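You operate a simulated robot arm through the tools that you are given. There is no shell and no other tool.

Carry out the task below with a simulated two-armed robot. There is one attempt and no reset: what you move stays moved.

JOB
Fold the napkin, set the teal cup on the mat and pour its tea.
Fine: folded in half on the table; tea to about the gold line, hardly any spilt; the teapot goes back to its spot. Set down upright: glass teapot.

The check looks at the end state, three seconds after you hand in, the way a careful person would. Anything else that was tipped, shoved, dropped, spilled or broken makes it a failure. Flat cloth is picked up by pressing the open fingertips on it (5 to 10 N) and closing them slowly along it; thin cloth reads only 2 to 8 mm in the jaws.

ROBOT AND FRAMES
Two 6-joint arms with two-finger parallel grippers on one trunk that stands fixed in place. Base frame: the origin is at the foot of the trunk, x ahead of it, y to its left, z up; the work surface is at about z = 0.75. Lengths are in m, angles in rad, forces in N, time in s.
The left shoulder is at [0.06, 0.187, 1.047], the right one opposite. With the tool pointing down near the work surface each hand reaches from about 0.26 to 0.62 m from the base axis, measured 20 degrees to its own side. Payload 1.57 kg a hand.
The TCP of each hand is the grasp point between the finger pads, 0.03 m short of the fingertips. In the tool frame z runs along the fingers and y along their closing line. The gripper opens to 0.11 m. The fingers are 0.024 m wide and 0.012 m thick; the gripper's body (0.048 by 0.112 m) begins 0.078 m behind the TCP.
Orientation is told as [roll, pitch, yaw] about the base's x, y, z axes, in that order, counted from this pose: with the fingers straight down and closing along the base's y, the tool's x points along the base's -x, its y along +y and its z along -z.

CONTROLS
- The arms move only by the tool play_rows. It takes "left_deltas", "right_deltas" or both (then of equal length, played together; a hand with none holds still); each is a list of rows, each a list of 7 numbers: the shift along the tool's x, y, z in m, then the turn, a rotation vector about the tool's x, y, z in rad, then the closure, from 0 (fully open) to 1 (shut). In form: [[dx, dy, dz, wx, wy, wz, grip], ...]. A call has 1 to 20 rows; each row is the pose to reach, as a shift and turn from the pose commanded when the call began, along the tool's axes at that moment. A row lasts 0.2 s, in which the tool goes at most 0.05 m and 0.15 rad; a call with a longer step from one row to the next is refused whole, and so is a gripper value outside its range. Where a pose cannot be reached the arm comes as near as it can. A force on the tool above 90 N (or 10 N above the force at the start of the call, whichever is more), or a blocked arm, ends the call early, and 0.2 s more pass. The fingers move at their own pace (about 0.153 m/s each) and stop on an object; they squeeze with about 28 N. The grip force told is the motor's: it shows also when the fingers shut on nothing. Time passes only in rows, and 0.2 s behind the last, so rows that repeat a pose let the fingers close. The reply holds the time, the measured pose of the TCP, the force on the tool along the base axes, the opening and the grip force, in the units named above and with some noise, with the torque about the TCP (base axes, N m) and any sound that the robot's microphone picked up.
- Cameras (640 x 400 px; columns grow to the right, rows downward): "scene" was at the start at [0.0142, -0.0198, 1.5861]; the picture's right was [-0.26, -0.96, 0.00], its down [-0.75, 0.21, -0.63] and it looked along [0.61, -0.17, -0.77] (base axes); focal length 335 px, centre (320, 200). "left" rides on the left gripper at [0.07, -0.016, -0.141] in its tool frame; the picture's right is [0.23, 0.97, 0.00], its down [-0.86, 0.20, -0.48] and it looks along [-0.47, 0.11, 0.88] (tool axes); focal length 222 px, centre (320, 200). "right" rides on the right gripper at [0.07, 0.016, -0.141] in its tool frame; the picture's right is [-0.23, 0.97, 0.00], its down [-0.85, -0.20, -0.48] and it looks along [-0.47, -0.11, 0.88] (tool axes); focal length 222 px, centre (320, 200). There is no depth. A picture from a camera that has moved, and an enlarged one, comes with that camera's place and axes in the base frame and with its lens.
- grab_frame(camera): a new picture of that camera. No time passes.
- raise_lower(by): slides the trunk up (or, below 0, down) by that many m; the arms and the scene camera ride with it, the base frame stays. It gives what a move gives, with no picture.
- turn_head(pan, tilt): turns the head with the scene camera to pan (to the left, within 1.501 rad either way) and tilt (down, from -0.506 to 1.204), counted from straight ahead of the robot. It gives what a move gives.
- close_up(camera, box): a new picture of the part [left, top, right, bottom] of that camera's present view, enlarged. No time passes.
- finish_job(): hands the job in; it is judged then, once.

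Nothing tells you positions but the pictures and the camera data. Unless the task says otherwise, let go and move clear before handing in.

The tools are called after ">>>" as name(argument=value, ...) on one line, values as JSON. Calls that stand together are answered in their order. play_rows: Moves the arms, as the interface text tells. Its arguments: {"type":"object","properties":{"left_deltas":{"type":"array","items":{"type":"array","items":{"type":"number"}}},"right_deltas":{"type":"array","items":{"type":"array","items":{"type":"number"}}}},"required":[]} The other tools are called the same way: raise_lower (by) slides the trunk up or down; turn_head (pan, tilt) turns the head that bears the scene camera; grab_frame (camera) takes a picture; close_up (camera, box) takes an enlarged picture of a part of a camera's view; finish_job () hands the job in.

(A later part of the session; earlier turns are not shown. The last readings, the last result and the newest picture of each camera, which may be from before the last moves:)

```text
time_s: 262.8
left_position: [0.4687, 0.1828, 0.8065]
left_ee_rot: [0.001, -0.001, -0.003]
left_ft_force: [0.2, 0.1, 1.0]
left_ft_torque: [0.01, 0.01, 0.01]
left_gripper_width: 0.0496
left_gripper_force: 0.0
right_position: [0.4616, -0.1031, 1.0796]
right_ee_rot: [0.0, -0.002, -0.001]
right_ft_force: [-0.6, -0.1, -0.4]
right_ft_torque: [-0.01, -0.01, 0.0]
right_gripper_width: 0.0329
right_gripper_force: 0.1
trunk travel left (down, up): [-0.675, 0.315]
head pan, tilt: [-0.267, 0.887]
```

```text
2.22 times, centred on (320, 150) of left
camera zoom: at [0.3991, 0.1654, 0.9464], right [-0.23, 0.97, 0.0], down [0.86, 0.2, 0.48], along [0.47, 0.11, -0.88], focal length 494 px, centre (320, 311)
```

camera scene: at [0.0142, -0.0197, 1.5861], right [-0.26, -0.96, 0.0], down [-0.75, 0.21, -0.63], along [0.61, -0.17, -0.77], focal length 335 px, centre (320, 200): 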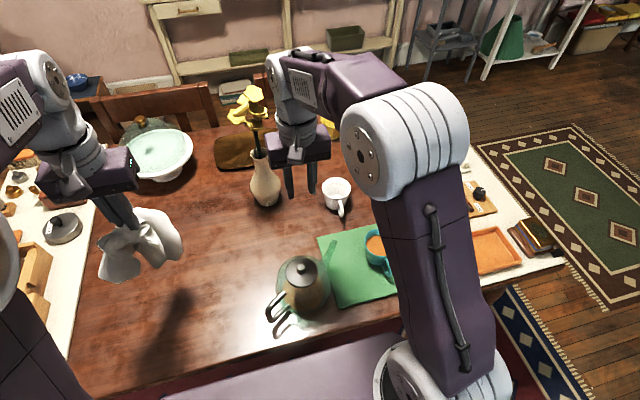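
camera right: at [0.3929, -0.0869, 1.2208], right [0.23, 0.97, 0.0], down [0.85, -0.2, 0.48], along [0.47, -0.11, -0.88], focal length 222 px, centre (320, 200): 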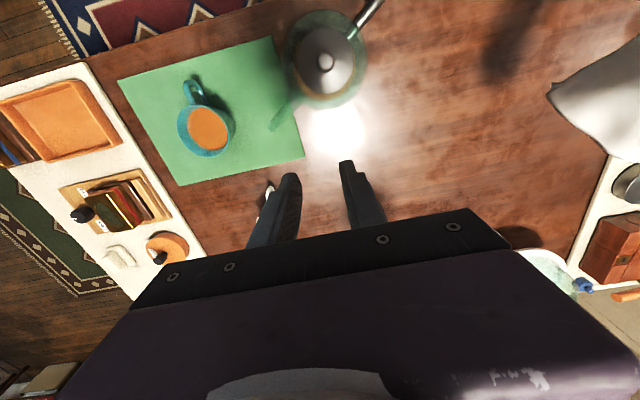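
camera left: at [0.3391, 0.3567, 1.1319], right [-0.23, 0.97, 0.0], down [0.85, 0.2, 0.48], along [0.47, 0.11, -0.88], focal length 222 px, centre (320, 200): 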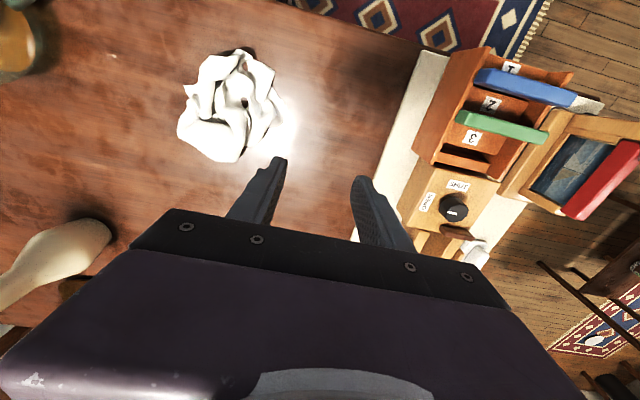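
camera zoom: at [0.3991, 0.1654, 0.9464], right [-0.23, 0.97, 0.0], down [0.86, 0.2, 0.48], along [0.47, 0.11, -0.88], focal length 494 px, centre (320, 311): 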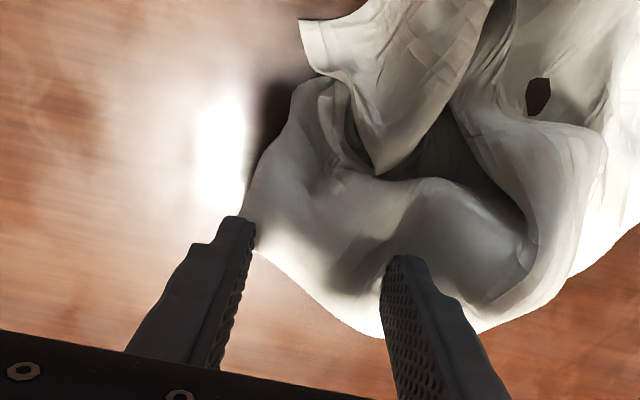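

I can see a true corner flap lying on top, with its tip at about (0.433, 0.194). I'll straddle and grip that one instead.

>>> play_rows(left_deltas=[[0.01, 0.004, -0.015, 0, 0, 0, 0.5], [0.03, 0.012, -0.02, 0, 0, 0, 0.5], [0.052, 0.02, -0.02, 0, 0, 0, 0.5], [0.052, 0.02, -0.005, 0, 0, 0, 0.5], [0.052, 0.02, 0.004, 0, 0, 0, 0.5], [0.052, 0.02, 0.01, 0, 0, 0, 0.5], [0.052, 0.02, 0.01, 0, 0, 0, 0.5]])

>>> close_up(camera="left", box=[180, 60, 460, 240])

```text
time_s: 264.4
left_position: [0.4157, 0.2035, 0.7971]
left_ee_rot: [-0.001, -0.001, -0.003]
left_ft_force: [-0.5, -0.3, 0.7]
left_ft_torque: [-0.01, -0.01, 0.01]
left_gripper_width: 0.0549
left_gripper_force: 0.1
right_position: [0.4621, -0.103, 1.08]
right_ee_rot: [-0.001, 0.001, 0.001]
right_ft_force: [-0.2, 0.0, -0.3]
right_ft_torque: [-0.01, -0.02, -0.02]
right_gripper_width: 0.0332
right_gripper_force: 0.1
trunk travel left (down, up): [-0.675, 0.315]
head pan, tilt: [-0.267, 0.887]
```

```text
2.22 times, centred on (320, 150) of left
camera zoom: at [0.3461, 0.186, 0.9372], right [-0.23, 0.97, 0.0], down [0.86, 0.2, 0.48], along [0.47, 0.11, -0.88], focal length 494 px, centre (320, 311)
```

zoom: 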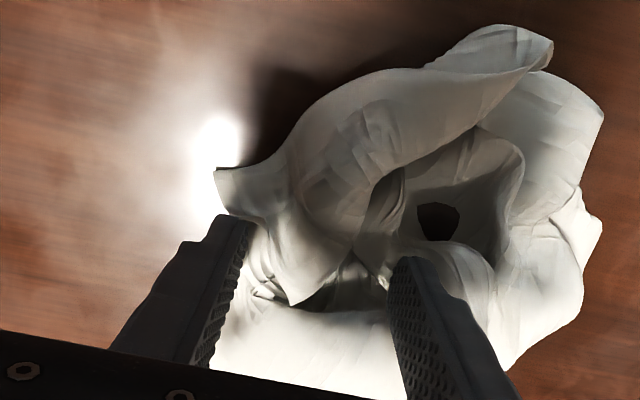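

>>> play_rows(left_deltas=[[0, 0, 0.002, 0, 0, 0, 0.54], [0, 0, 0.004, 0, 0, 0, 0.58], [0, 0, 0.005, 0, 0, 0, 0.62], [0, 0, 0.005, 0, 0, 0, 0.66], [0, 0, 0.005, 0, 0, 0, 0.7], [0, 0, 0.005, 0, 0, 0, 0.75], [0, 0, 0.005, 0, 0, 0, 0.8], [0, 0, 0.005, 0, 0, 0, 0.86], [0, 0, 0.005, 0, 0, 0, 0.92], [0, 0, 0.005, 0, 0, 0, 1.0], [0, 0, 0.005, 0, 0, 0, 1.0]])

>>> close_up(camera="left", box=[180, 60, 460, 240])

```text
time_s: 266.8
left_position: [0.4147, 0.2034, 0.7911]
left_ee_rot: [-0.001, 0.001, -0.002]
left_ft_force: [0.4, 0.9, 1.2]
left_ft_torque: [-0.02, -0.03, 0.01]
left_gripper_width: 0.0026
left_gripper_force: 24.4
right_position: [0.4615, -0.1029, 1.0799]
right_ee_rot: [0.001, 0.001, 0.0]
right_ft_force: [-0.3, 0.4, 0.0]
right_ft_torque: [0.0, 0.01, 0.02]
right_gripper_width: 0.0329
right_gripper_force: 0.0
trunk travel left (down, up): [-0.675, 0.315]
head pan, tilt: [-0.267, 0.887]
```

```text
2.22 times, centred on (320, 150) of left
camera zoom: at [0.3451, 0.1869, 0.9318], right [-0.23, 0.97, 0.0], down [0.86, 0.2, 0.48], along [0.47, 0.11, -0.88], focal length 494 px, centre (320, 311)
```

zoom: 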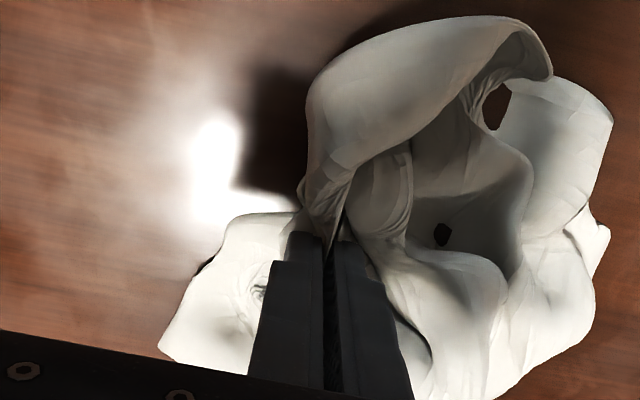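

Gripped at 2.6 mm. Lifting it high, with the arm and then the trunk, so the napkin hangs free.

>>> play_rows(left_deltas=[[0, 0, -0.03, 0, 0, 0, 1], [0, 0, -0.06, 0, 0, 0, 1], [0, 0, -0.09, 0, 0, 0, 1], [0, 0, -0.12, 0, 0, 0, 1], [0, 0, -0.15, 0, 0, 0, 1], [0, 0, -0.18, 0, 0, 0, 1], [0, 0, -0.21, 0, 0, 0, 1], [0, 0, -0.24, 0, 0, 0, 1], [0, 0, -0.24, 0, 0, 0, 1]])

>>> raise_lower(by=0.2)

>>> grab_frame(camera="scene")

>>> grab_frame(camera="right")

>>> grab_frame(camera="left")

```text
time_s: 268.8
left_position: [0.414, 0.2042, 1.0325]
left_ee_rot: [0.001, 0.001, -0.002]
left_ft_force: [-0.1, -1.5, -0.1]
left_ft_torque: [-0.02, 0.0, -0.05]
left_gripper_width: 0.0023
left_gripper_force: 23.8
right_position: [0.4621, -0.1027, 1.0799]
right_ee_rot: [0.0, -0.001, 0.0]
right_ft_force: [-0.1, -0.1, 0.3]
right_ft_torque: [0.02, -0.01, -0.02]
right_gripper_width: 0.033
right_gripper_force: 0.1
trunk travel left (down, up): [-0.675, 0.315]
head pan, tilt: [-0.267, 0.887]
```

```text
time_s: 271.0
left_position: [0.4154, 0.2041, 1.2333]
left_ee_rot: [0.0, -0.001, -0.002]
left_ft_force: [1.1, -0.6, -0.1]
left_ft_torque: [-0.01, 0.03, -0.05]
left_gripper_width: 0.0026
left_gripper_force: 24.0
right_position: [0.4618, -0.1031, 1.2808]
right_ee_rot: [0.001, 0.0, -0.001]
right_ft_force: [-0.4, -0.5, 0.0]
right_ft_torque: [0.0, -0.03, -0.02]
right_gripper_width: 0.033
right_gripper_force: 0.0
trunk travel left (down, up): [-0.875, 0.115]
head pan, tilt: [-0.267, 0.887]
```

```text
taken
camera scene: at [0.0143, -0.0197, 1.7861], right [-0.26, -0.96, 0.0], down [-0.75, 0.21, -0.63], along [0.61, -0.17, -0.78], focal length 335 px, centre (320, 200)
```

scene: 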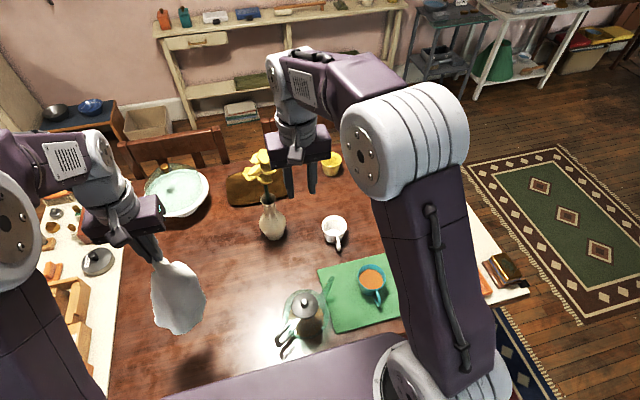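

```text
taken
camera right: at [0.3929, -0.087, 1.4207], right [0.23, 0.97, 0.0], down [0.85, -0.2, 0.48], along [0.47, -0.11, -0.88], focal length 222 px, centre (320, 200)
```

right: 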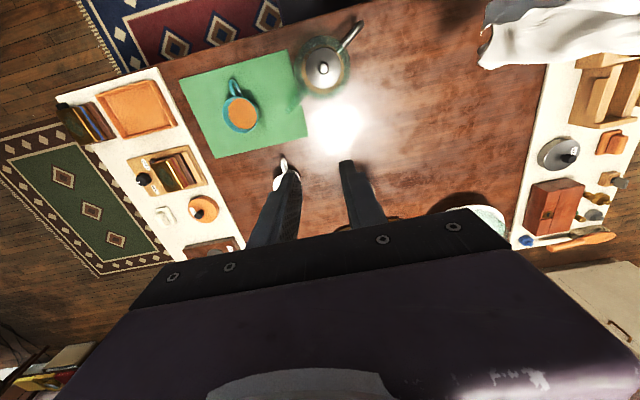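

```text
taken
camera left: at [0.3454, 0.1867, 1.3732], right [-0.23, 0.97, 0.0], down [0.86, 0.2, 0.48], along [0.47, 0.11, -0.88], focal length 222 px, centre (320, 200)
```

left: 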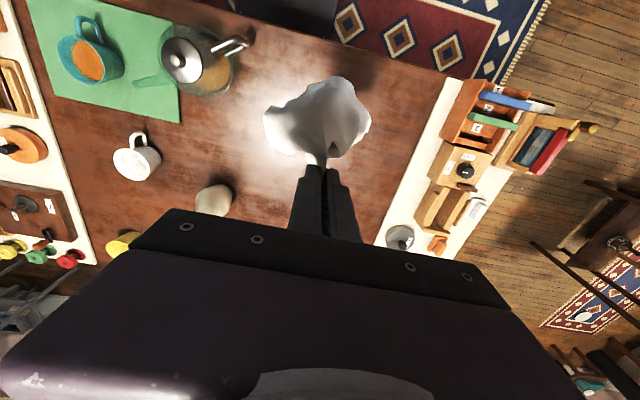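

>>> close_up(camera="scene", box=[110, 220, 250, 345])

>>> close_up(camera="left", box=[220, 50, 420, 200])

>>> close_up(camera="right", box=[460, 0, 640, 110])

```text
3.20 times, centred on (180, 282) of scene
camera zoom: at [0.0143, -0.0197, 1.7861], right [-0.26, -0.96, 0.0], down [-0.75, 0.21, -0.63], along [0.61, -0.17, -0.78], focal length 1071 px, centre (768, -64)
```

zoom: 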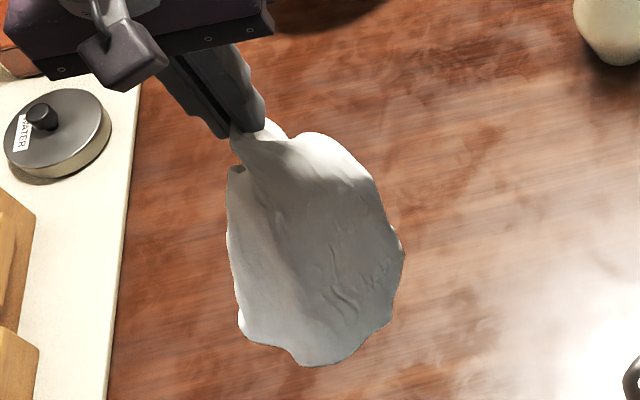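

```text
2.67 times, centred on (320, 125) of left
camera zoom: at [0.3454, 0.1867, 1.3732], right [-0.23, 0.97, 0.0], down [0.86, 0.2, 0.48], along [0.47, 0.11, -0.88], focal length 592 px, centre (320, 400)
```

zoom: 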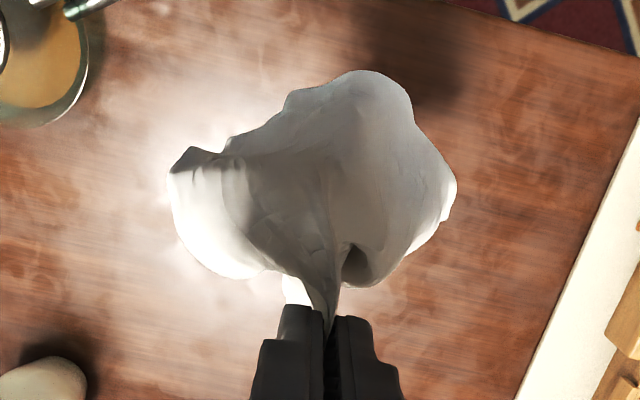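

```text
3.56 times, centred on (550, 55) of right
camera zoom: at [0.3929, -0.087, 1.4207], right [0.23, 0.97, 0.0], down [0.85, -0.2, 0.48], along [0.47, -0.11, -0.88], focal length 790 px, centre (-498, 716)
```

zoom: 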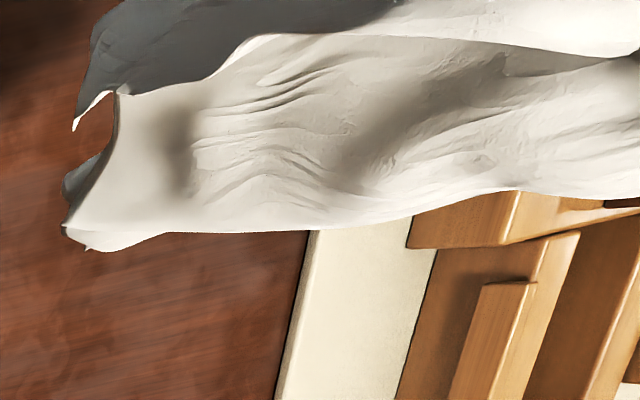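

I'll roll the right hand to look sideways at the hanging cloth.

>>> play_rows(right_deltas=[[0, -0.01, 0.02, -0.14, 0, 0, 0.3], [0, -0.02, 0.04, -0.28, 0, 0, 0.0], [0, -0.03, 0.06, -0.42, 0, 0, 0.0], [0, -0.04, 0.08, -0.56, 0, 0, 0.0], [0, -0.05, 0.1, -0.7, 0, 0, 0.0], [0, -0.06, 0.12, -0.84, 0, 0, 0.0], [0, -0.06, 0.12, -0.95, 0, 0, 0.0], [0, -0.06, 0.12, -0.95, 0, 0, 0.0]])

>>> grab_frame(camera="right")

```text
time_s: 272.8
left_position: [0.4149, 0.2037, 1.2336]
left_ee_rot: [0.001, 0.0, -0.001]
left_ft_force: [0.4, 0.5, -0.8]
left_ft_torque: [0.03, -0.05, -0.02]
left_gripper_width: 0.0024
left_gripper_force: 23.9
right_position: [0.4606, -0.1624, 1.1618]
right_ee_rot: [0.951, -0.002, 0.0]
right_ft_force: [-0.3, 0.0, 0.4]
right_ft_torque: [0.03, 0.01, -0.01]
right_gripper_width: 0.1098
right_gripper_force: 0.2
trunk travel left (down, up): [-0.875, 0.115]
head pan, tilt: [-0.267, 0.887]
```

```text
taken
camera right: at [0.3919, -0.268, 1.2556], right [0.23, 0.57, 0.79], down [0.85, -0.51, 0.12], along [0.47, 0.65, -0.6], focal length 222 px, centre (320, 200)
```

right: 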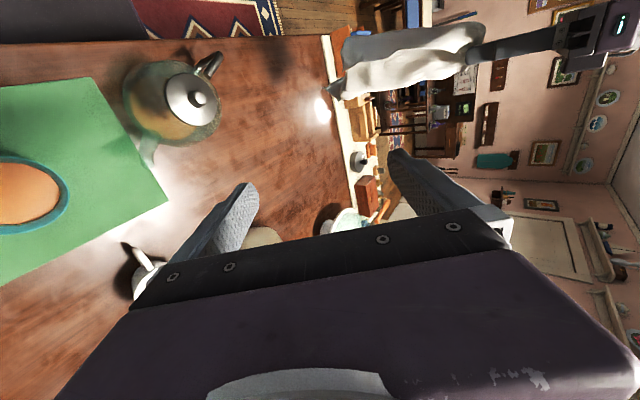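

>>> close_up(camera="right", box=[310, 0, 510, 125])

```text
3.20 times, centred on (410, 62) of right
camera zoom: at [0.3919, -0.268, 1.2556], right [0.23, 0.57, 0.79], down [0.85, -0.51, 0.12], along [0.47, 0.65, -0.6], focal length 711 px, centre (32, 640)
```

zoom: 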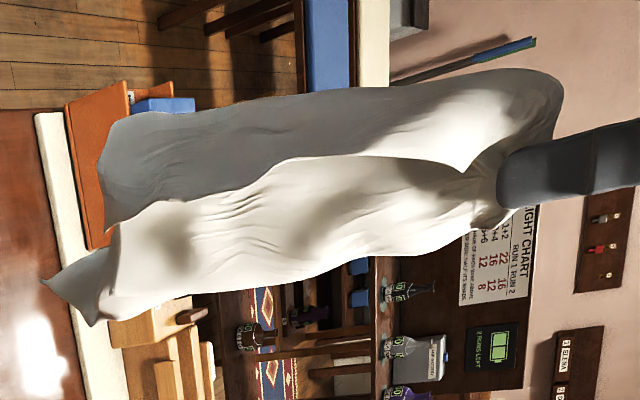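

The cloth hangs from near the middle of an edge, with its lowest tip (a corner) at about (0.417, 0.2, 0.925). I'll reorient the right hand to point toward +y with fingers closing along x, and grab that hanging corner.

>>> play_rows(right_deltas=[[0.004, -0.012, 0.01, 0, 0, 0.145, 0], [0.008, -0.024, 0.02, 0, 0, 0.29, 0], [0.012, -0.036, 0.03, 0, 0, 0.435, 0], [0.016, -0.048, 0.042, 0, 0, 0.58, 0], [0.02, -0.06, 0.053, 0, 0, 0.725, 0], [0.024, -0.072, 0.064, 0, 0, 0.87, 0], [0.028, -0.084, 0.075, 0, 0, 1.015, 0], [0.032, -0.096, 0.086, 0, 0, 1.16, 0], [0.036, -0.108, 0.097, 0, 0, 1.305, 0], [0.04, -0.12, 0.108, 0, 0, 1.45, 0], [0.04, -0.1268, 0.1151, 0, 0, 1.57, 0], [0.04, -0.1268, 0.1151, 0, 0, 1.57, 0]])

>>> grab_frame(camera="right")

>>> grab_frame(camera="scene")

```text
time_s: 275.4
left_position: [0.4153, 0.2044, 1.2332]
left_ee_rot: [0.0, -0.001, -0.001]
left_ft_force: [-0.7, 0.7, -1.1]
left_ft_torque: [-0.01, 0.0, -0.02]
left_gripper_width: 0.0026
left_gripper_force: 24.4
right_position: [0.4206, -0.1432, 0.9893]
right_ee_rot: [0.0, 0.949, -1.574]
right_ft_force: [0.3, -0.6, 0.1]
right_ft_torque: [0.0, -0.01, -0.03]
right_gripper_width: 0.1102
right_gripper_force: 0.0
trunk travel left (down, up): [-0.875, 0.115]
head pan, tilt: [-0.267, 0.887]
```

```text
taken
camera right: at [0.4382, -0.217, 1.1274], right [0.97, -0.13, -0.18], down [-0.2, -0.89, -0.42], along [-0.11, 0.44, -0.89], focal length 222 px, centre (320, 200)
```

right: 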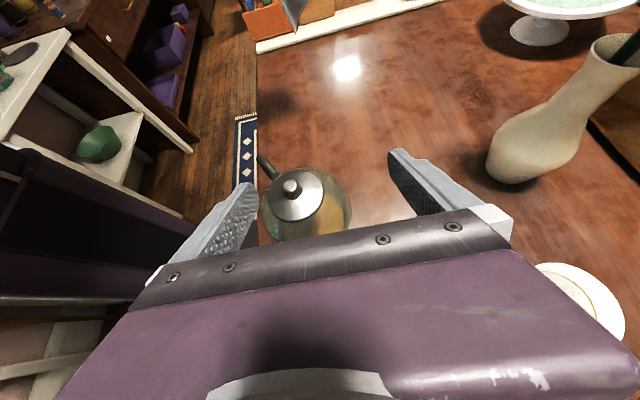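

```text
taken
camera scene: at [0.0142, -0.0197, 1.7861], right [-0.26, -0.96, 0.0], down [-0.75, 0.21, -0.63], along [0.61, -0.17, -0.77], focal length 335 px, centre (320, 200)
```

scene: 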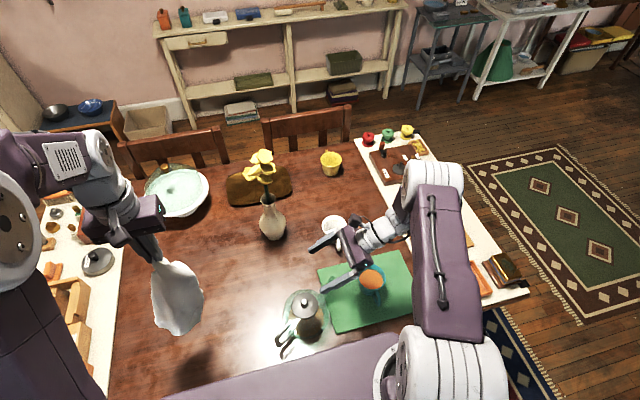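

>>> play_rows(right_deltas=[[0.02, 0, 0.02, 0, 0.04, 0, 0], [0.042, 0, 0.045, 0, 0.08, 0, 0], [0.062, 0, 0.072, 0, 0.12, 0, 0], [0.082, 0, 0.098, 0, 0.16, 0, 0], [0.102, 0, 0.125, 0, 0.2, 0, 0], [0.122, 0, 0.15, 0, 0.25, 0, 0], [0.139, 0, 0.1749, 0, 0.25, 0, 0], [0.139, 0, 0.1749, 0, 0.25, 0, 0]])

>>> grab_frame(camera="right")

>>> close_up(camera="scene", box=[110, 200, 330, 360])

>>> grab_frame(camera="left")

```text
time_s: 277.2
left_position: [0.4158, 0.2032, 1.2334]
left_ee_rot: [0.001, -0.001, -0.003]
left_ft_force: [-0.6, 0.5, -0.6]
left_ft_torque: [0.01, 0.0, -0.02]
left_gripper_width: 0.0025
left_gripper_force: 23.9
right_position: [0.4214, 0.0801, 1.0021]
right_ee_rot: [0.002, 1.2, -1.571]
right_ft_force: [-0.4, -0.7, 1.0]
right_ft_torque: [-0.03, -0.01, -0.01]
right_gripper_width: 0.1099
right_gripper_force: 0.1
trunk travel left (down, up): [-0.875, 0.115]
head pan, tilt: [-0.267, 0.887]
```

```text
taken
camera right: at [0.4387, -0.0271, 1.1174], right [0.97, -0.08, -0.21], down [-0.2, -0.76, -0.62], along [-0.11, 0.65, -0.75], focal length 222 px, centre (320, 200)
```

right: 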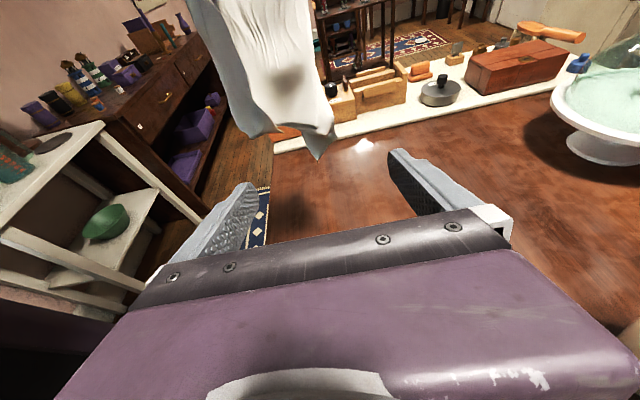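

```text
2.50 times, centred on (220, 280) of scene
camera zoom: at [0.0142, -0.0201, 1.7861], right [-0.26, -0.96, 0.0], down [-0.75, 0.21, -0.63], along [0.61, -0.17, -0.78], focal length 837 px, centre (570, 0)
```

zoom: 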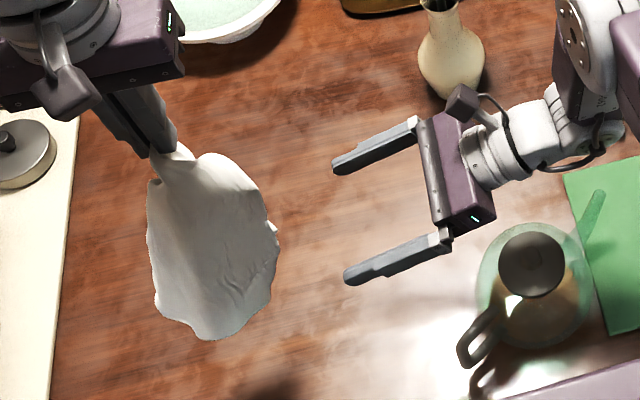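

```text
taken
camera left: at [0.3454, 0.1864, 1.3733], right [-0.23, 0.97, 0.0], down [0.86, 0.2, 0.48], along [0.47, 0.11, -0.88], focal length 222 px, centre (320, 200)
```

left: 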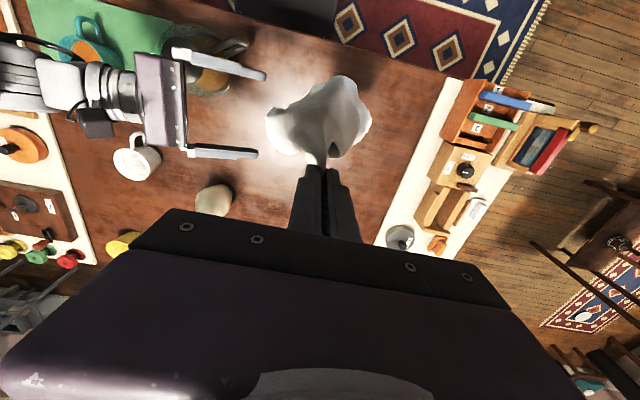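

I have a clear view of the lowest corner tip at about (0.418, 0.204, 0.927), between the open fingers' path. Advancing and closing on it.

>>> play_rows(right_deltas=[[0.0, -0.001, 0.025, 0, 0, 0, 0], [0.001, -0.002, 0.05, 0, 0, 0, 0.1], [0.0015, -0.003, 0.075, 0, 0, 0, 0.2], [0.002, -0.003, 0.095, 0, 0, 0, 0.25], [0.0026, -0.003, 0.115, 0, 0, 0, 0.25], [0.0026, -0.003, 0.131, 0, 0, 0, 0.25], [0.0026, -0.003, 0.131, 0, 0, 0, 0.25]])

>>> close_up(camera="right", box=[160, 20, 480, 240])

```text
time_s: 278.8
left_position: [0.4155, 0.2033, 1.2336]
left_ee_rot: [-0.001, 0.001, -0.002]
left_ft_force: [0.2, 0.1, -0.9]
left_ft_torque: [0.0, -0.02, 0.02]
left_gripper_width: 0.0028
left_gripper_force: 24.4
right_position: [0.417, 0.2025, 0.9561]
right_ee_rot: [0.002, 1.198, -1.571]
right_ft_force: [-1.2, -0.3, 0.0]
right_ft_torque: [0.01, -0.02, 0.02]
right_gripper_width: 0.0826
right_gripper_force: 0.1
trunk travel left (down, up): [-0.875, 0.115]
head pan, tilt: [-0.267, 0.887]
```

```text
1.82 times, centred on (320, 130) of right
camera zoom: at [0.4343, 0.0958, 1.0715], right [0.97, -0.08, -0.21], down [-0.2, -0.76, -0.62], along [-0.11, 0.65, -0.75], focal length 404 px, centre (320, 327)
```

zoom: 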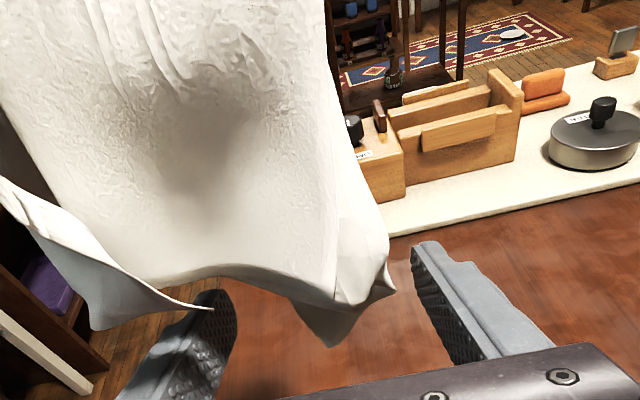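

Two corners (front and back panel) hang almost together here. If I pinch both together, the napkin will hang as a true half-fold. A third bit is near the left finger, so I'll back off, narrow the opening, shift +x and advance again.

>>> play_rows(right_deltas=[[0, 0, -0.025, 0, 0, 0, 0.25], [0, 0.004, -0.05, 0, 0, 0, 0.4], [0, 0.01, -0.065, 0, 0, 0, 0.47], [-0.003, 0.01, -0.065, 0, 0, 0, 0.47], [-0.005, 0.01, -0.04, 0, 0, 0, 0.47], [-0.005, 0.01, -0.02, 0, 0, 0, 0.47], [-0.005, 0.01, 0.0, 0, 0, 0, 0.47], [-0.005, 0.01, 0.005, 0, 0, 0, 0.47]])

>>> close_up(camera="right", box=[160, 20, 480, 240])

```text
time_s: 280.6
left_position: [0.4143, 0.2042, 1.2321]
left_ee_rot: [-0.001, -0.001, -0.002]
left_ft_force: [0.1, 0.3, -0.2]
left_ft_torque: [0.01, -0.01, 0.0]
left_gripper_width: 0.0026
left_gripper_force: 24.0
right_position: [0.4283, 0.2066, 0.9496]
right_ee_rot: [0.004, 1.2, -1.569]
right_ft_force: [0.2, -0.1, 0.5]
right_ft_torque: [0.01, -0.01, 0.01]
right_gripper_width: 0.0582
right_gripper_force: 0.0
trunk travel left (down, up): [-0.875, 0.115]
head pan, tilt: [-0.267, 0.887]
```

```text
1.82 times, centred on (320, 130) of right
camera zoom: at [0.4446, 0.1001, 1.065], right [0.97, -0.08, -0.21], down [-0.2, -0.76, -0.62], along [-0.11, 0.65, -0.75], focal length 404 px, centre (320, 327)
```

zoom: 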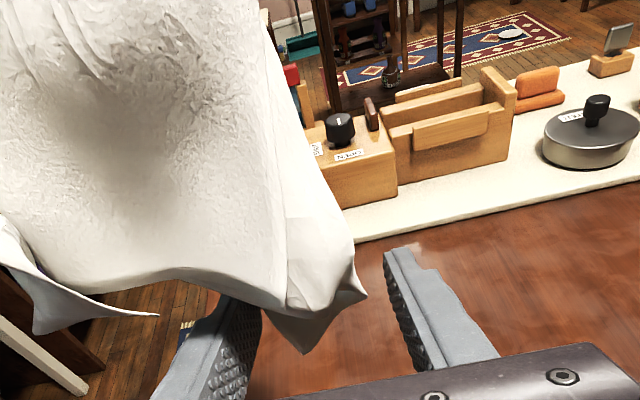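

Both corners are now between the fingers, with the third outside. Closing.

>>> play_rows(right_deltas=[[0, 0, 0, 0, 0, 0, 0.52], [0, 0, 0, 0, 0, 0, 0.58], [0, 0, 0, 0, 0, 0, 0.64], [0, 0, 0, 0, 0, 0, 0.7], [0, 0, 0, 0, 0, 0, 0.76], [0, 0, 0, 0, 0, 0, 0.82], [0, 0, 0, 0, 0, 0, 0.88], [0, 0, 0, 0, 0, 0, 0.94], [0, 0, 0, 0, 0, 0, 1.0], [0, 0, 0, 0, 0, 0, 1.0]])

>>> close_up(camera="right", box=[160, 20, 480, 240])

```text
time_s: 282.8
left_position: [0.4148, 0.204, 1.2326]
left_ee_rot: [-0.001, 0.001, -0.002]
left_ft_force: [-0.2, -0.8, 0.4]
left_ft_torque: [0.02, -0.01, 0.0]
left_gripper_width: 0.0025
left_gripper_force: 24.0
right_position: [0.4267, 0.2074, 0.9507]
right_ee_rot: [0.002, 1.199, -1.569]
right_ft_force: [0.7, -0.3, 0.6]
right_ft_torque: [0.02, 0.0, 0.03]
right_gripper_width: 0.002
right_gripper_force: 23.7
trunk travel left (down, up): [-0.875, 0.115]
head pan, tilt: [-0.267, 0.887]
```

```text
1.82 times, centred on (320, 130) of right
camera zoom: at [0.4446, 0.0999, 1.0651], right [0.97, -0.08, -0.21], down [-0.2, -0.76, -0.62], along [-0.11, 0.65, -0.75], focal length 404 px, centre (320, 327)
```

zoom: 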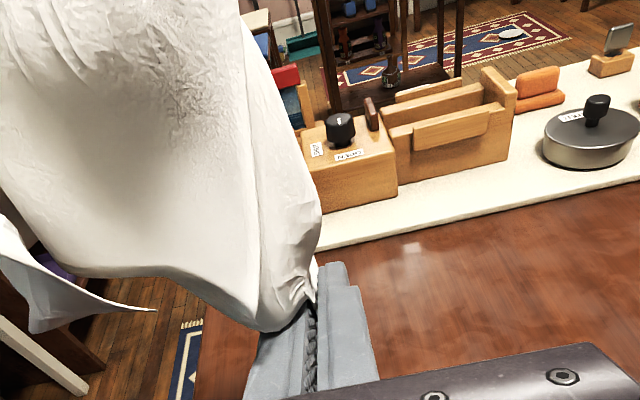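

It holds 2 mm. I'll raise the right hand up next to the left so the napkin can transfer to it.

>>> play_rows(right_deltas=[[0.02, 0, -0.03, 0, 0, 0, 1], [0.04, 0, -0.06, 0, 0, 0, 1], [0.06, 0, -0.09, 0, 0, 0, 1], [0.085, 0, -0.115, 0, 0, 0, 1], [0.11, 0, -0.14, 0, 0, 0, 1], [0.14, 0, -0.165, 0, 0, 0, 1], [0.17, 0, -0.185, 0, 0, 0, 1], [0.2, 0, -0.2, 0, 0, 0, 1], [0.228, 0.003, -0.214, 0, 0, 0, 1], [0.228, 0.003, -0.214, 0, 0, 0, 1]])

>>> grab_frame(camera="right")

>>> grab_frame(camera="left")

>>> close_up(camera="scene", box=[80, 160, 320, 340])

```text
time_s: 285.0
left_position: [0.4144, 0.2028, 1.2329]
left_ee_rot: [0.0, 0.001, -0.001]
left_ft_force: [-0.6, -0.3, 0.2]
left_ft_torque: [0.01, -0.03, 0.07]
left_gripper_width: 0.0022
left_gripper_force: 24.3
right_position: [0.4355, 0.0899, 1.2392]
right_ee_rot: [0.0, 1.199, -1.572]
right_ft_force: [0.9, 0.5, 0.1]
right_ft_torque: [0.01, -0.04, -0.01]
right_gripper_width: 0.0026
right_gripper_force: 24.0
trunk travel left (down, up): [-0.875, 0.115]
head pan, tilt: [-0.267, 0.887]
```

```text
taken
camera right: at [0.4525, -0.0171, 1.3547], right [0.97, -0.08, -0.21], down [-0.2, -0.76, -0.62], along [-0.11, 0.65, -0.75], focal length 222 px, centre (320, 200)
```

right: 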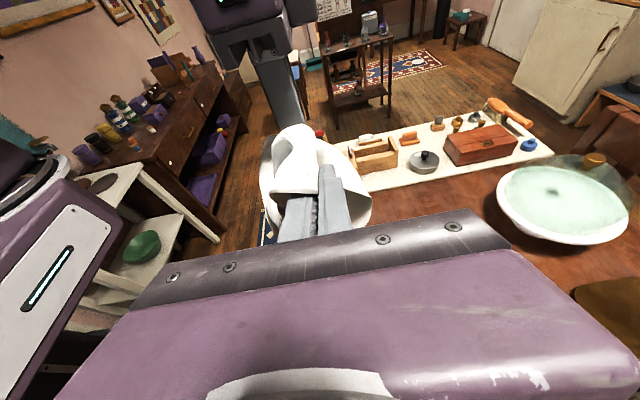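

```text
taken
camera left: at [0.3456, 0.1865, 1.3732], right [-0.23, 0.97, 0.0], down [0.86, 0.2, 0.48], along [0.47, 0.11, -0.88], focal length 222 px, centre (320, 200)
```

left: 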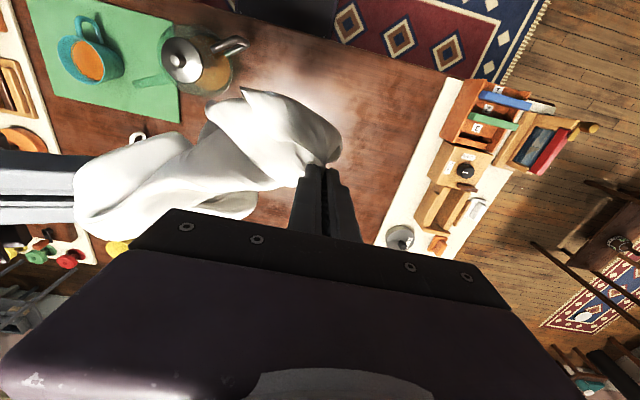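

```text
2.22 times, centred on (200, 250) of scene
camera zoom: at [0.0146, -0.0199, 1.7861], right [-0.26, -0.96, 0.0], down [-0.75, 0.21, -0.63], along [0.61, -0.17, -0.78], focal length 744 px, centre (587, 89)
```

zoom: 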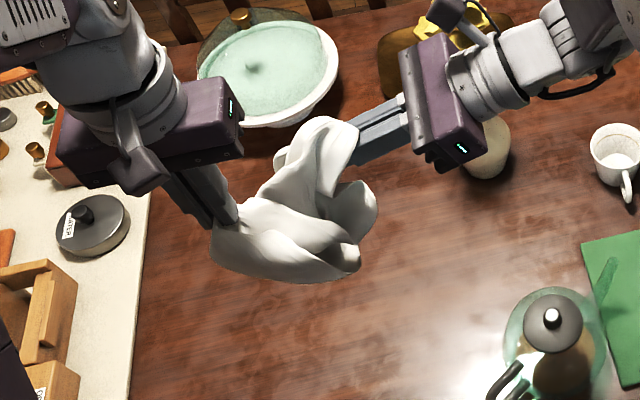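

Releasing the left hand so the napkin hangs from the right, then viewing.

>>> play_rows(left_deltas=[[0, 0, 0, 0, 0, 0, 0.9], [0, 0, 0, 0, 0, 0, 0.7], [0, 0, 0, 0, 0, 0, 0.5], [0, 0, -0.02, 0, 0, 0, 0.4], [0, 0.02, -0.03, 0, 0, 0, 0.4], [0.01, 0.05, -0.04, 0, 0, 0, 0.4], [0.02, 0.08, -0.04, 0, 0, 0, 0.4], [0.03, 0.11, -0.04, 0, 0, 0, 0.4], [0.03, 0.14, -0.04, 0, 0, 0, 0.4], [0.03, 0.14, -0.04, 0, 0, 0, 0.4]])

>>> grab_frame(camera="right")

>>> grab_frame(camera="left")

>>> close_up(camera="scene", box=[100, 160, 340, 340])

```text
time_s: 287.2
left_position: [0.3858, 0.3455, 1.2734]
left_ee_rot: [-0.001, 0.001, -0.001]
left_ft_force: [0.0, 0.5, 0.3]
left_ft_torque: [0.01, 0.0, 0.01]
left_gripper_width: 0.0662
left_gripper_force: 0.0
right_position: [0.4352, 0.0902, 1.2393]
right_ee_rot: [0.002, 1.199, -1.57]
right_ft_force: [0.5, 0.5, 0.3]
right_ft_torque: [0.01, 0.0, 0.0]
right_gripper_width: 0.0023
right_gripper_force: 23.8
trunk travel left (down, up): [-0.875, 0.115]
head pan, tilt: [-0.267, 0.887]
```

```text
taken
camera right: at [0.4523, -0.0171, 1.3544], right [0.97, -0.08, -0.21], down [-0.2, -0.76, -0.62], along [-0.11, 0.65, -0.75], focal length 222 px, centre (320, 200)
```

right: 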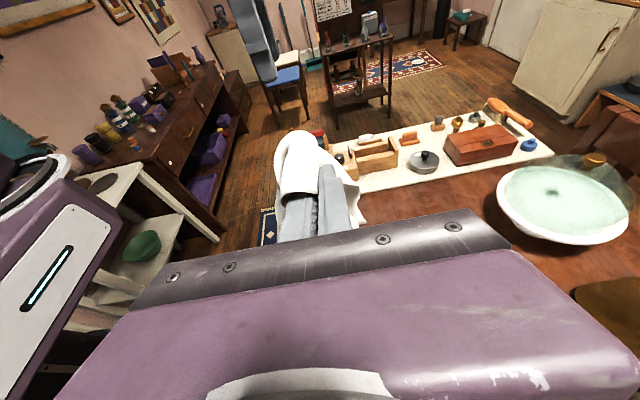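

```text
taken
camera left: at [0.3169, 0.3279, 1.4131], right [-0.23, 0.97, 0.0], down [0.86, 0.2, 0.48], along [0.47, 0.11, -0.88], focal length 222 px, centre (320, 200)
```

left: 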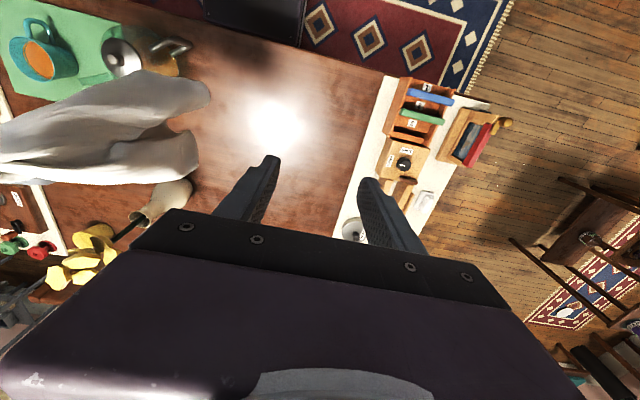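

```text
2.22 times, centred on (220, 250) of scene
camera zoom: at [0.0143, -0.0201, 1.7861], right [-0.26, -0.96, 0.0], down [-0.75, 0.21, -0.63], along [0.61, -0.17, -0.78], focal length 744 px, centre (542, 89)
```

zoom: 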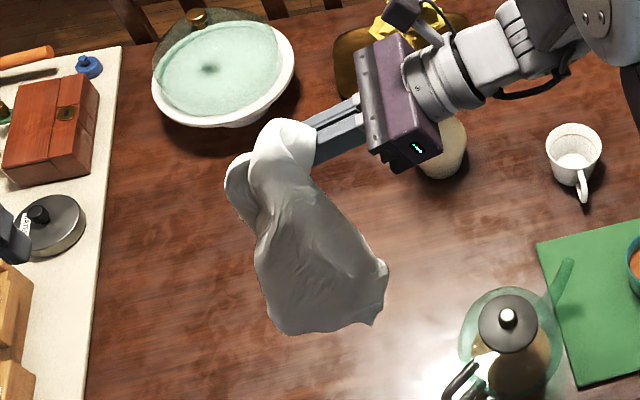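

>>> play_rows(left_deltas=[[0, 0.005, 0.03, 0.14, 0, 0, 0.2], [0, 0.01, 0.06, 0.28, 0, 0, 0], [0, 0.015, 0.09, 0.42, 0, 0, 0], [0, 0.02, 0.12, 0.56, 0, 0, 0], [0, 0.03, 0.14, 0.7, 0, 0, 0], [0, 0.04, 0.16, 0.84, 0, 0, 0], [0, 0.05, 0.16, 0.95, 0, 0, 0], [0, 0.05, 0.16, 0.95, 0, 0, 0]])

>>> grab_frame(camera="left")

```text
time_s: 289.0
left_position: [0.3824, 0.395, 1.1144]
left_ee_rot: [-0.951, 0.001, -0.002]
left_ft_force: [1.0, -0.6, 0.3]
left_ft_torque: [-0.01, 0.0, -0.05]
left_gripper_width: 0.1103
left_gripper_force: 0.1
right_position: [0.4366, 0.0899, 1.2394]
right_ee_rot: [0.003, 1.199, -1.568]
right_ft_force: [0.0, 0.3, -0.5]
right_ft_torque: [0.03, -0.02, -0.01]
right_gripper_width: 0.0022
right_gripper_force: 23.9
trunk travel left (down, up): [-0.875, 0.115]
head pan, tilt: [-0.267, 0.887]
```

```text
taken
camera left: at [0.3134, 0.4993, 1.2092], right [-0.23, 0.57, -0.79], down [0.86, 0.5, 0.11], along [0.47, -0.65, -0.6], focal length 222 px, centre (320, 200)
```

left: 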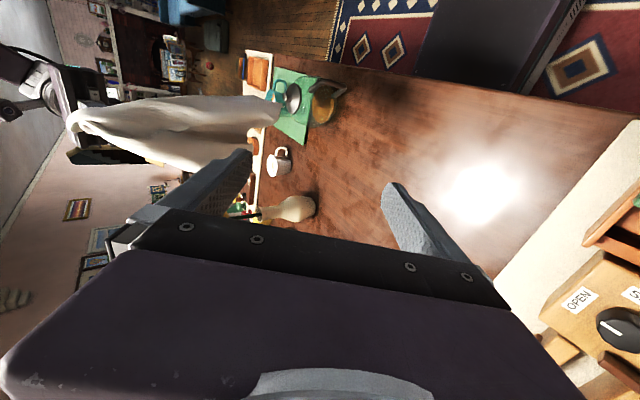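

>>> close_up(camera="left", box=[40, 60, 320, 200])

```text
2.29 times, centred on (180, 130) of left
camera zoom: at [0.3134, 0.4993, 1.2092], right [-0.23, 0.57, -0.79], down [0.86, 0.5, 0.11], along [0.47, -0.65, -0.6], focal length 508 px, centre (640, 360)
```

zoom: 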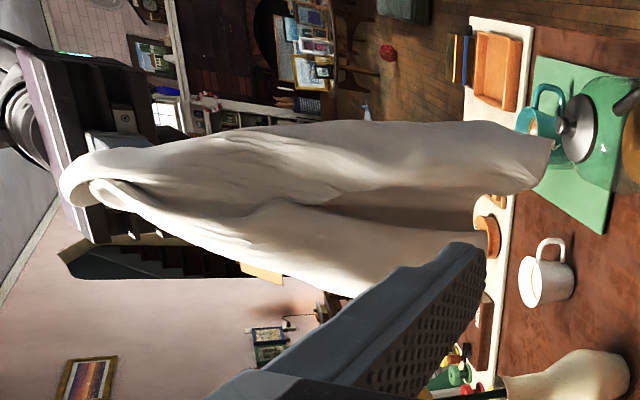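

>>> play_rows(left_deltas=[[0, 0, 0, 0, 0, 0, 0.5], [0, 0, 0, 0, 0, 0, 0.9], [0, 0, 0, 0, 0, 0, 0.9], [0, 0, 0, 0, 0, 0, 0.9]])

>>> close_up(camera="left", box=[40, 60, 320, 220])

```text
time_s: 290.0
left_position: [0.3823, 0.3959, 1.1153]
left_ee_rot: [-0.95, -0.001, -0.002]
left_ft_force: [0.5, 0.0, -0.7]
left_ft_torque: [-0.01, 0.02, -0.01]
left_gripper_width: 0.0109
left_gripper_force: 0.1
right_position: [0.4351, 0.091, 1.2392]
right_ee_rot: [0.003, 1.197, -1.569]
right_ft_force: [-0.4, 0.3, -0.2]
right_ft_torque: [0.02, -0.01, 0.01]
right_gripper_width: 0.0023
right_gripper_force: 23.8
trunk travel left (down, up): [-0.875, 0.115]
head pan, tilt: [-0.267, 0.887]
```

```text
2.29 times, centred on (180, 140) of left
camera zoom: at [0.3137, 0.4998, 1.2091], right [-0.23, 0.57, -0.79], down [0.86, 0.5, 0.12], along [0.47, -0.65, -0.6], focal length 508 px, centre (640, 337)
```

zoom: 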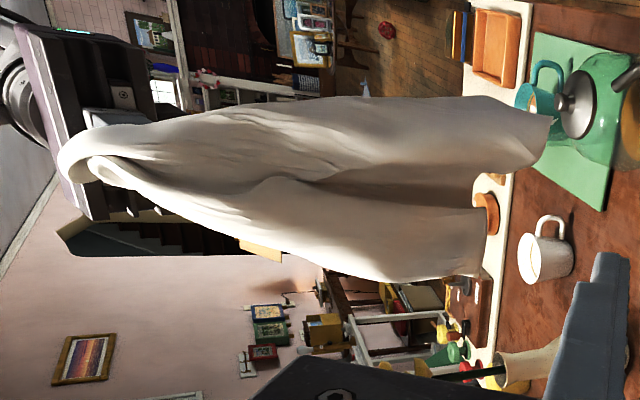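

The napkin now hangs from the right hand; its lowest point is at about (0.376, 0.08, 0.98). I'll reorient the left hand to point toward -y, closing along x, to view it upright and grab the lowest corner.

>>> play_rows(left_deltas=[[0, 0, 0, 0, 0, -0.145, 0.5], [0, 0, 0, 0, 0, -0.29, 0.3], [0, 0, 0, 0, 0, -0.435, 0], [0, 0, 0, 0, 0, -0.58, 0], [0, 0, 0, 0, 0, -0.725, 0], [0, 0, 0, 0, 0, -0.87, 0], [0, 0, 0, 0, 0, -1.015, 0], [0, 0, 0, 0, 0, -1.16, 0], [0, 0, 0, 0, 0, -1.305, 0], [0, 0, 0, 0, 0, -1.45, 0], [0, 0, 0, 0, 0, -1.57, 0], [0, 0, 0, 0, 0, -1.57, 0]])

>>> grab_frame(camera="left")

```text
time_s: 292.6
left_position: [0.3843, 0.3935, 1.1127]
left_ee_rot: [0.003, 0.949, 1.57]
left_ft_force: [0.2, -0.7, -0.2]
left_ft_torque: [-0.01, 0.01, -0.02]
left_gripper_width: 0.1098
left_gripper_force: 0.0
right_position: [0.4352, 0.0906, 1.2394]
right_ee_rot: [0.002, 1.199, -1.568]
right_ft_force: [0.2, -0.4, -0.6]
right_ft_torque: [-0.03, -0.02, -0.01]
right_gripper_width: 0.0023
right_gripper_force: 23.7
trunk travel left (down, up): [-0.875, 0.115]
head pan, tilt: [-0.267, 0.887]
```

```text
taken
camera left: at [0.4017, 0.4673, 1.2509], right [-0.97, -0.13, 0.19], down [-0.2, 0.89, -0.42], along [-0.11, -0.44, -0.89], focal length 222 px, centre (320, 200)
```

left: 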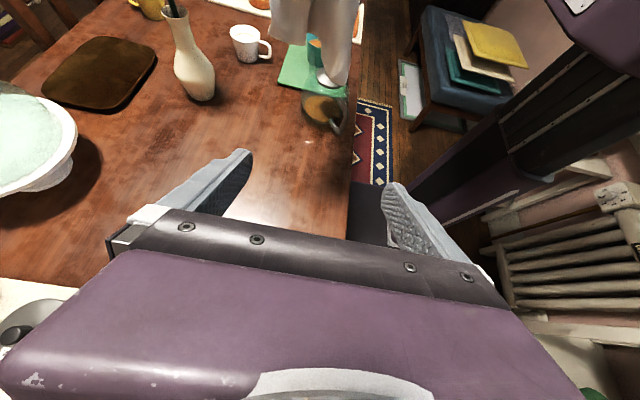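

>>> play_rows(left_deltas=[[0.01, 0, 0.02, 0, 0.05, 0, 0], [0.02, 0, 0.04, 0, 0.1, 0, 0], [0.03, 0, 0.06, 0, 0.15, 0, 0], [0.04, 0, 0.08, 0, 0.2, 0, 0], [0.05, 0, 0.1, 0, 0.25, 0, 0], [0.0595, 0, 0.1174, 0, 0.25, 0, 0], [0.0595, 0, 0.1174, 0, 0.25, 0, 0]])

>>> grab_frame(camera="left")

```text
time_s: 294.2
left_position: [0.385, 0.2637, 1.0926]
left_ee_rot: [-0.002, 1.201, 1.568]
left_ft_force: [-0.9, -0.1, 0.1]
left_ft_torque: [-0.01, 0.0, 0.01]
left_gripper_width: 0.1101
left_gripper_force: 0.1
right_position: [0.4352, 0.0905, 1.2388]
right_ee_rot: [0.002, 1.199, -1.57]
right_ft_force: [0.4, -0.5, 0.3]
right_ft_torque: [-0.04, -0.03, 0.01]
right_gripper_width: 0.0022
right_gripper_force: 23.8
trunk travel left (down, up): [-0.875, 0.115]
head pan, tilt: [-0.267, 0.887]
```

```text
taken
camera left: at [0.4022, 0.3688, 1.2085], right [-0.97, -0.08, 0.21], down [-0.2, 0.76, -0.62], along [-0.11, -0.65, -0.75], focal length 222 px, centre (320, 200)
```

left: 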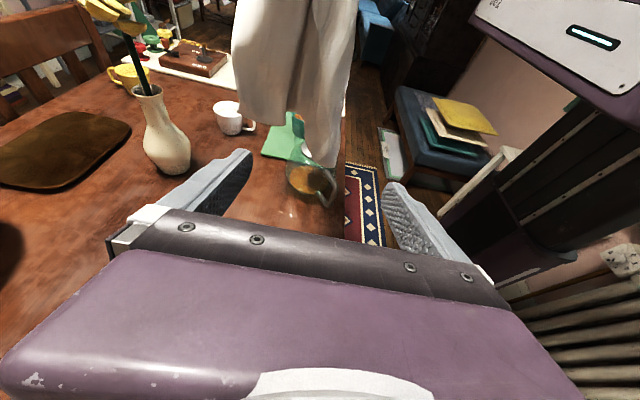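

>>> close_up(camera="left", box=[200, 0, 400, 180])

```text
2.22 times, centred on (300, 90) of left
camera zoom: at [0.4022, 0.3688, 1.2085], right [-0.97, -0.08, 0.21], down [-0.2, 0.76, -0.62], along [-0.11, -0.65, -0.75], focal length 494 px, centre (364, 444)
```

zoom: 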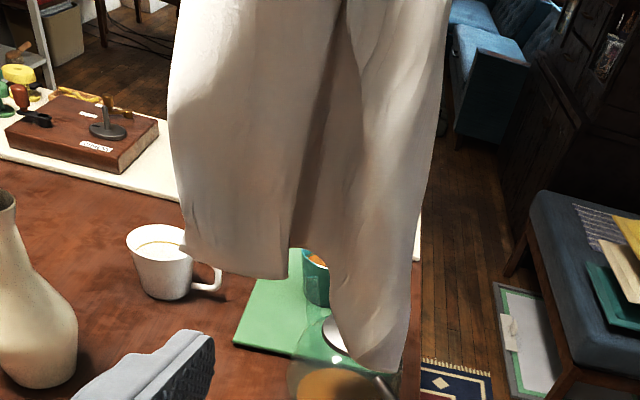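

>>> play_rows(left_deltas=[[-0.004, 0.004, 0.03, 0, 0, 0, 0.1], [-0.008, 0.008, 0.06, 0, 0, 0, 0.2], [-0.012, 0.012, 0.09, 0, 0, 0, 0.25], [-0.017, 0.016, 0.12, 0, 0, 0, 0.25], [-0.021, 0.02, 0.15, 0, 0, 0, 0.25], [-0.021, 0.02, 0.15, 0, 0, 0, 0.25]])

>>> grab_frame(camera="left")

>>> close_up(camera="scene", box=[100, 160, 340, 340])

```text
time_s: 295.6
left_position: [0.3659, 0.1314, 1.0205]
left_ee_rot: [-0.002, 1.199, 1.568]
left_ft_force: [-0.4, -1.7, -0.2]
left_ft_torque: [0.01, -0.02, -0.04]
left_gripper_width: 0.0826
left_gripper_force: 0.0
right_position: [0.4343, 0.0913, 1.239]
right_ee_rot: [0.002, 1.197, -1.57]
right_ft_force: [0.0, 0.4, -1.3]
right_ft_torque: [-0.03, 0.04, 0.03]
right_gripper_width: 0.0023
right_gripper_force: 23.5
trunk travel left (down, up): [-0.875, 0.115]
head pan, tilt: [-0.267, 0.887]
```

```text
taken
camera left: at [0.3828, 0.2364, 1.1358], right [-0.97, -0.08, 0.21], down [-0.2, 0.76, -0.62], along [-0.11, -0.65, -0.75], focal length 222 px, centre (320, 200)
```

left: 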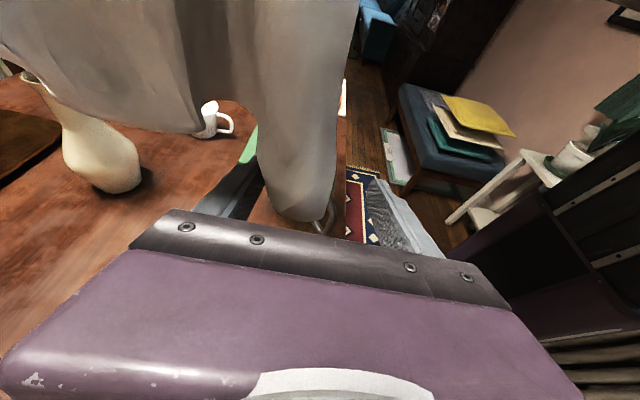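

```text
2.22 times, centred on (220, 250) of scene
camera zoom: at [0.0141, -0.0191, 1.7861], right [-0.26, -0.96, 0.0], down [-0.75, 0.2, -0.63], along [0.61, -0.17, -0.77], focal length 744 px, centre (542, 89)
```

zoom: 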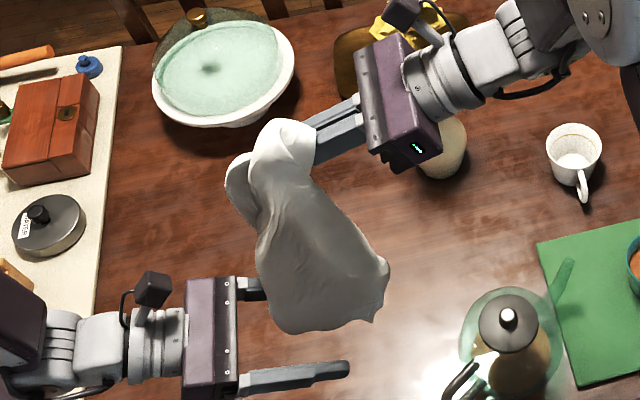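

>>> play_rows(left_deltas=[[0.005, 0, -0.02, 0, 0, 0, 0.25], [0.012, 0, -0.04, 0, 0, 0, 0.25], [0.0221, 0, -0.0536, 0, 0, 0, 0.25], [0.0221, 0, -0.0536, 0, 0, 0, 0.25]])

>>> grab_frame(camera="left")

>>> close_up(camera="scene", box=[100, 160, 340, 340])

```text
time_s: 296.6
left_position: [0.3668, 0.1724, 1.0588]
left_ee_rot: [0.0, 1.201, 1.569]
left_ft_force: [-0.3, -0.1, 0.0]
left_ft_torque: [0.01, -0.04, 0.0]
left_gripper_width: 0.0826
left_gripper_force: 0.1
right_position: [0.4359, 0.0896, 1.2386]
right_ee_rot: [0.002, 1.2, -1.569]
right_ft_force: [-0.5, -0.4, 0.7]
right_ft_torque: [-0.01, 0.02, -0.02]
right_gripper_width: 0.002
right_gripper_force: 24.6
trunk travel left (down, up): [-0.875, 0.115]
head pan, tilt: [-0.267, 0.887]
```

```text
taken
camera left: at [0.3834, 0.2786, 1.1743], right [-0.97, -0.08, 0.21], down [-0.2, 0.76, -0.62], along [-0.11, -0.65, -0.75], focal length 222 px, centre (320, 200)
```

left: 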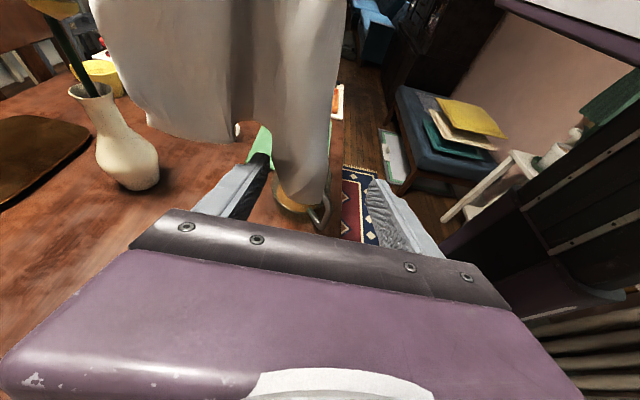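

```text
2.22 times, centred on (220, 250) of scene
camera zoom: at [0.0145, -0.02, 1.7861], right [-0.26, -0.96, 0.0], down [-0.75, 0.21, -0.63], along [0.61, -0.17, -0.78], focal length 744 px, centre (542, 89)
```

zoom: 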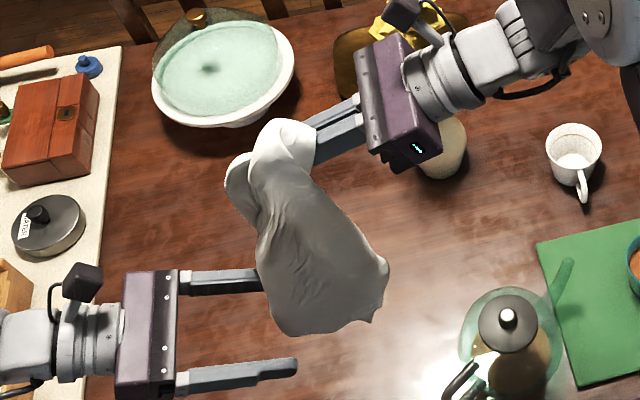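

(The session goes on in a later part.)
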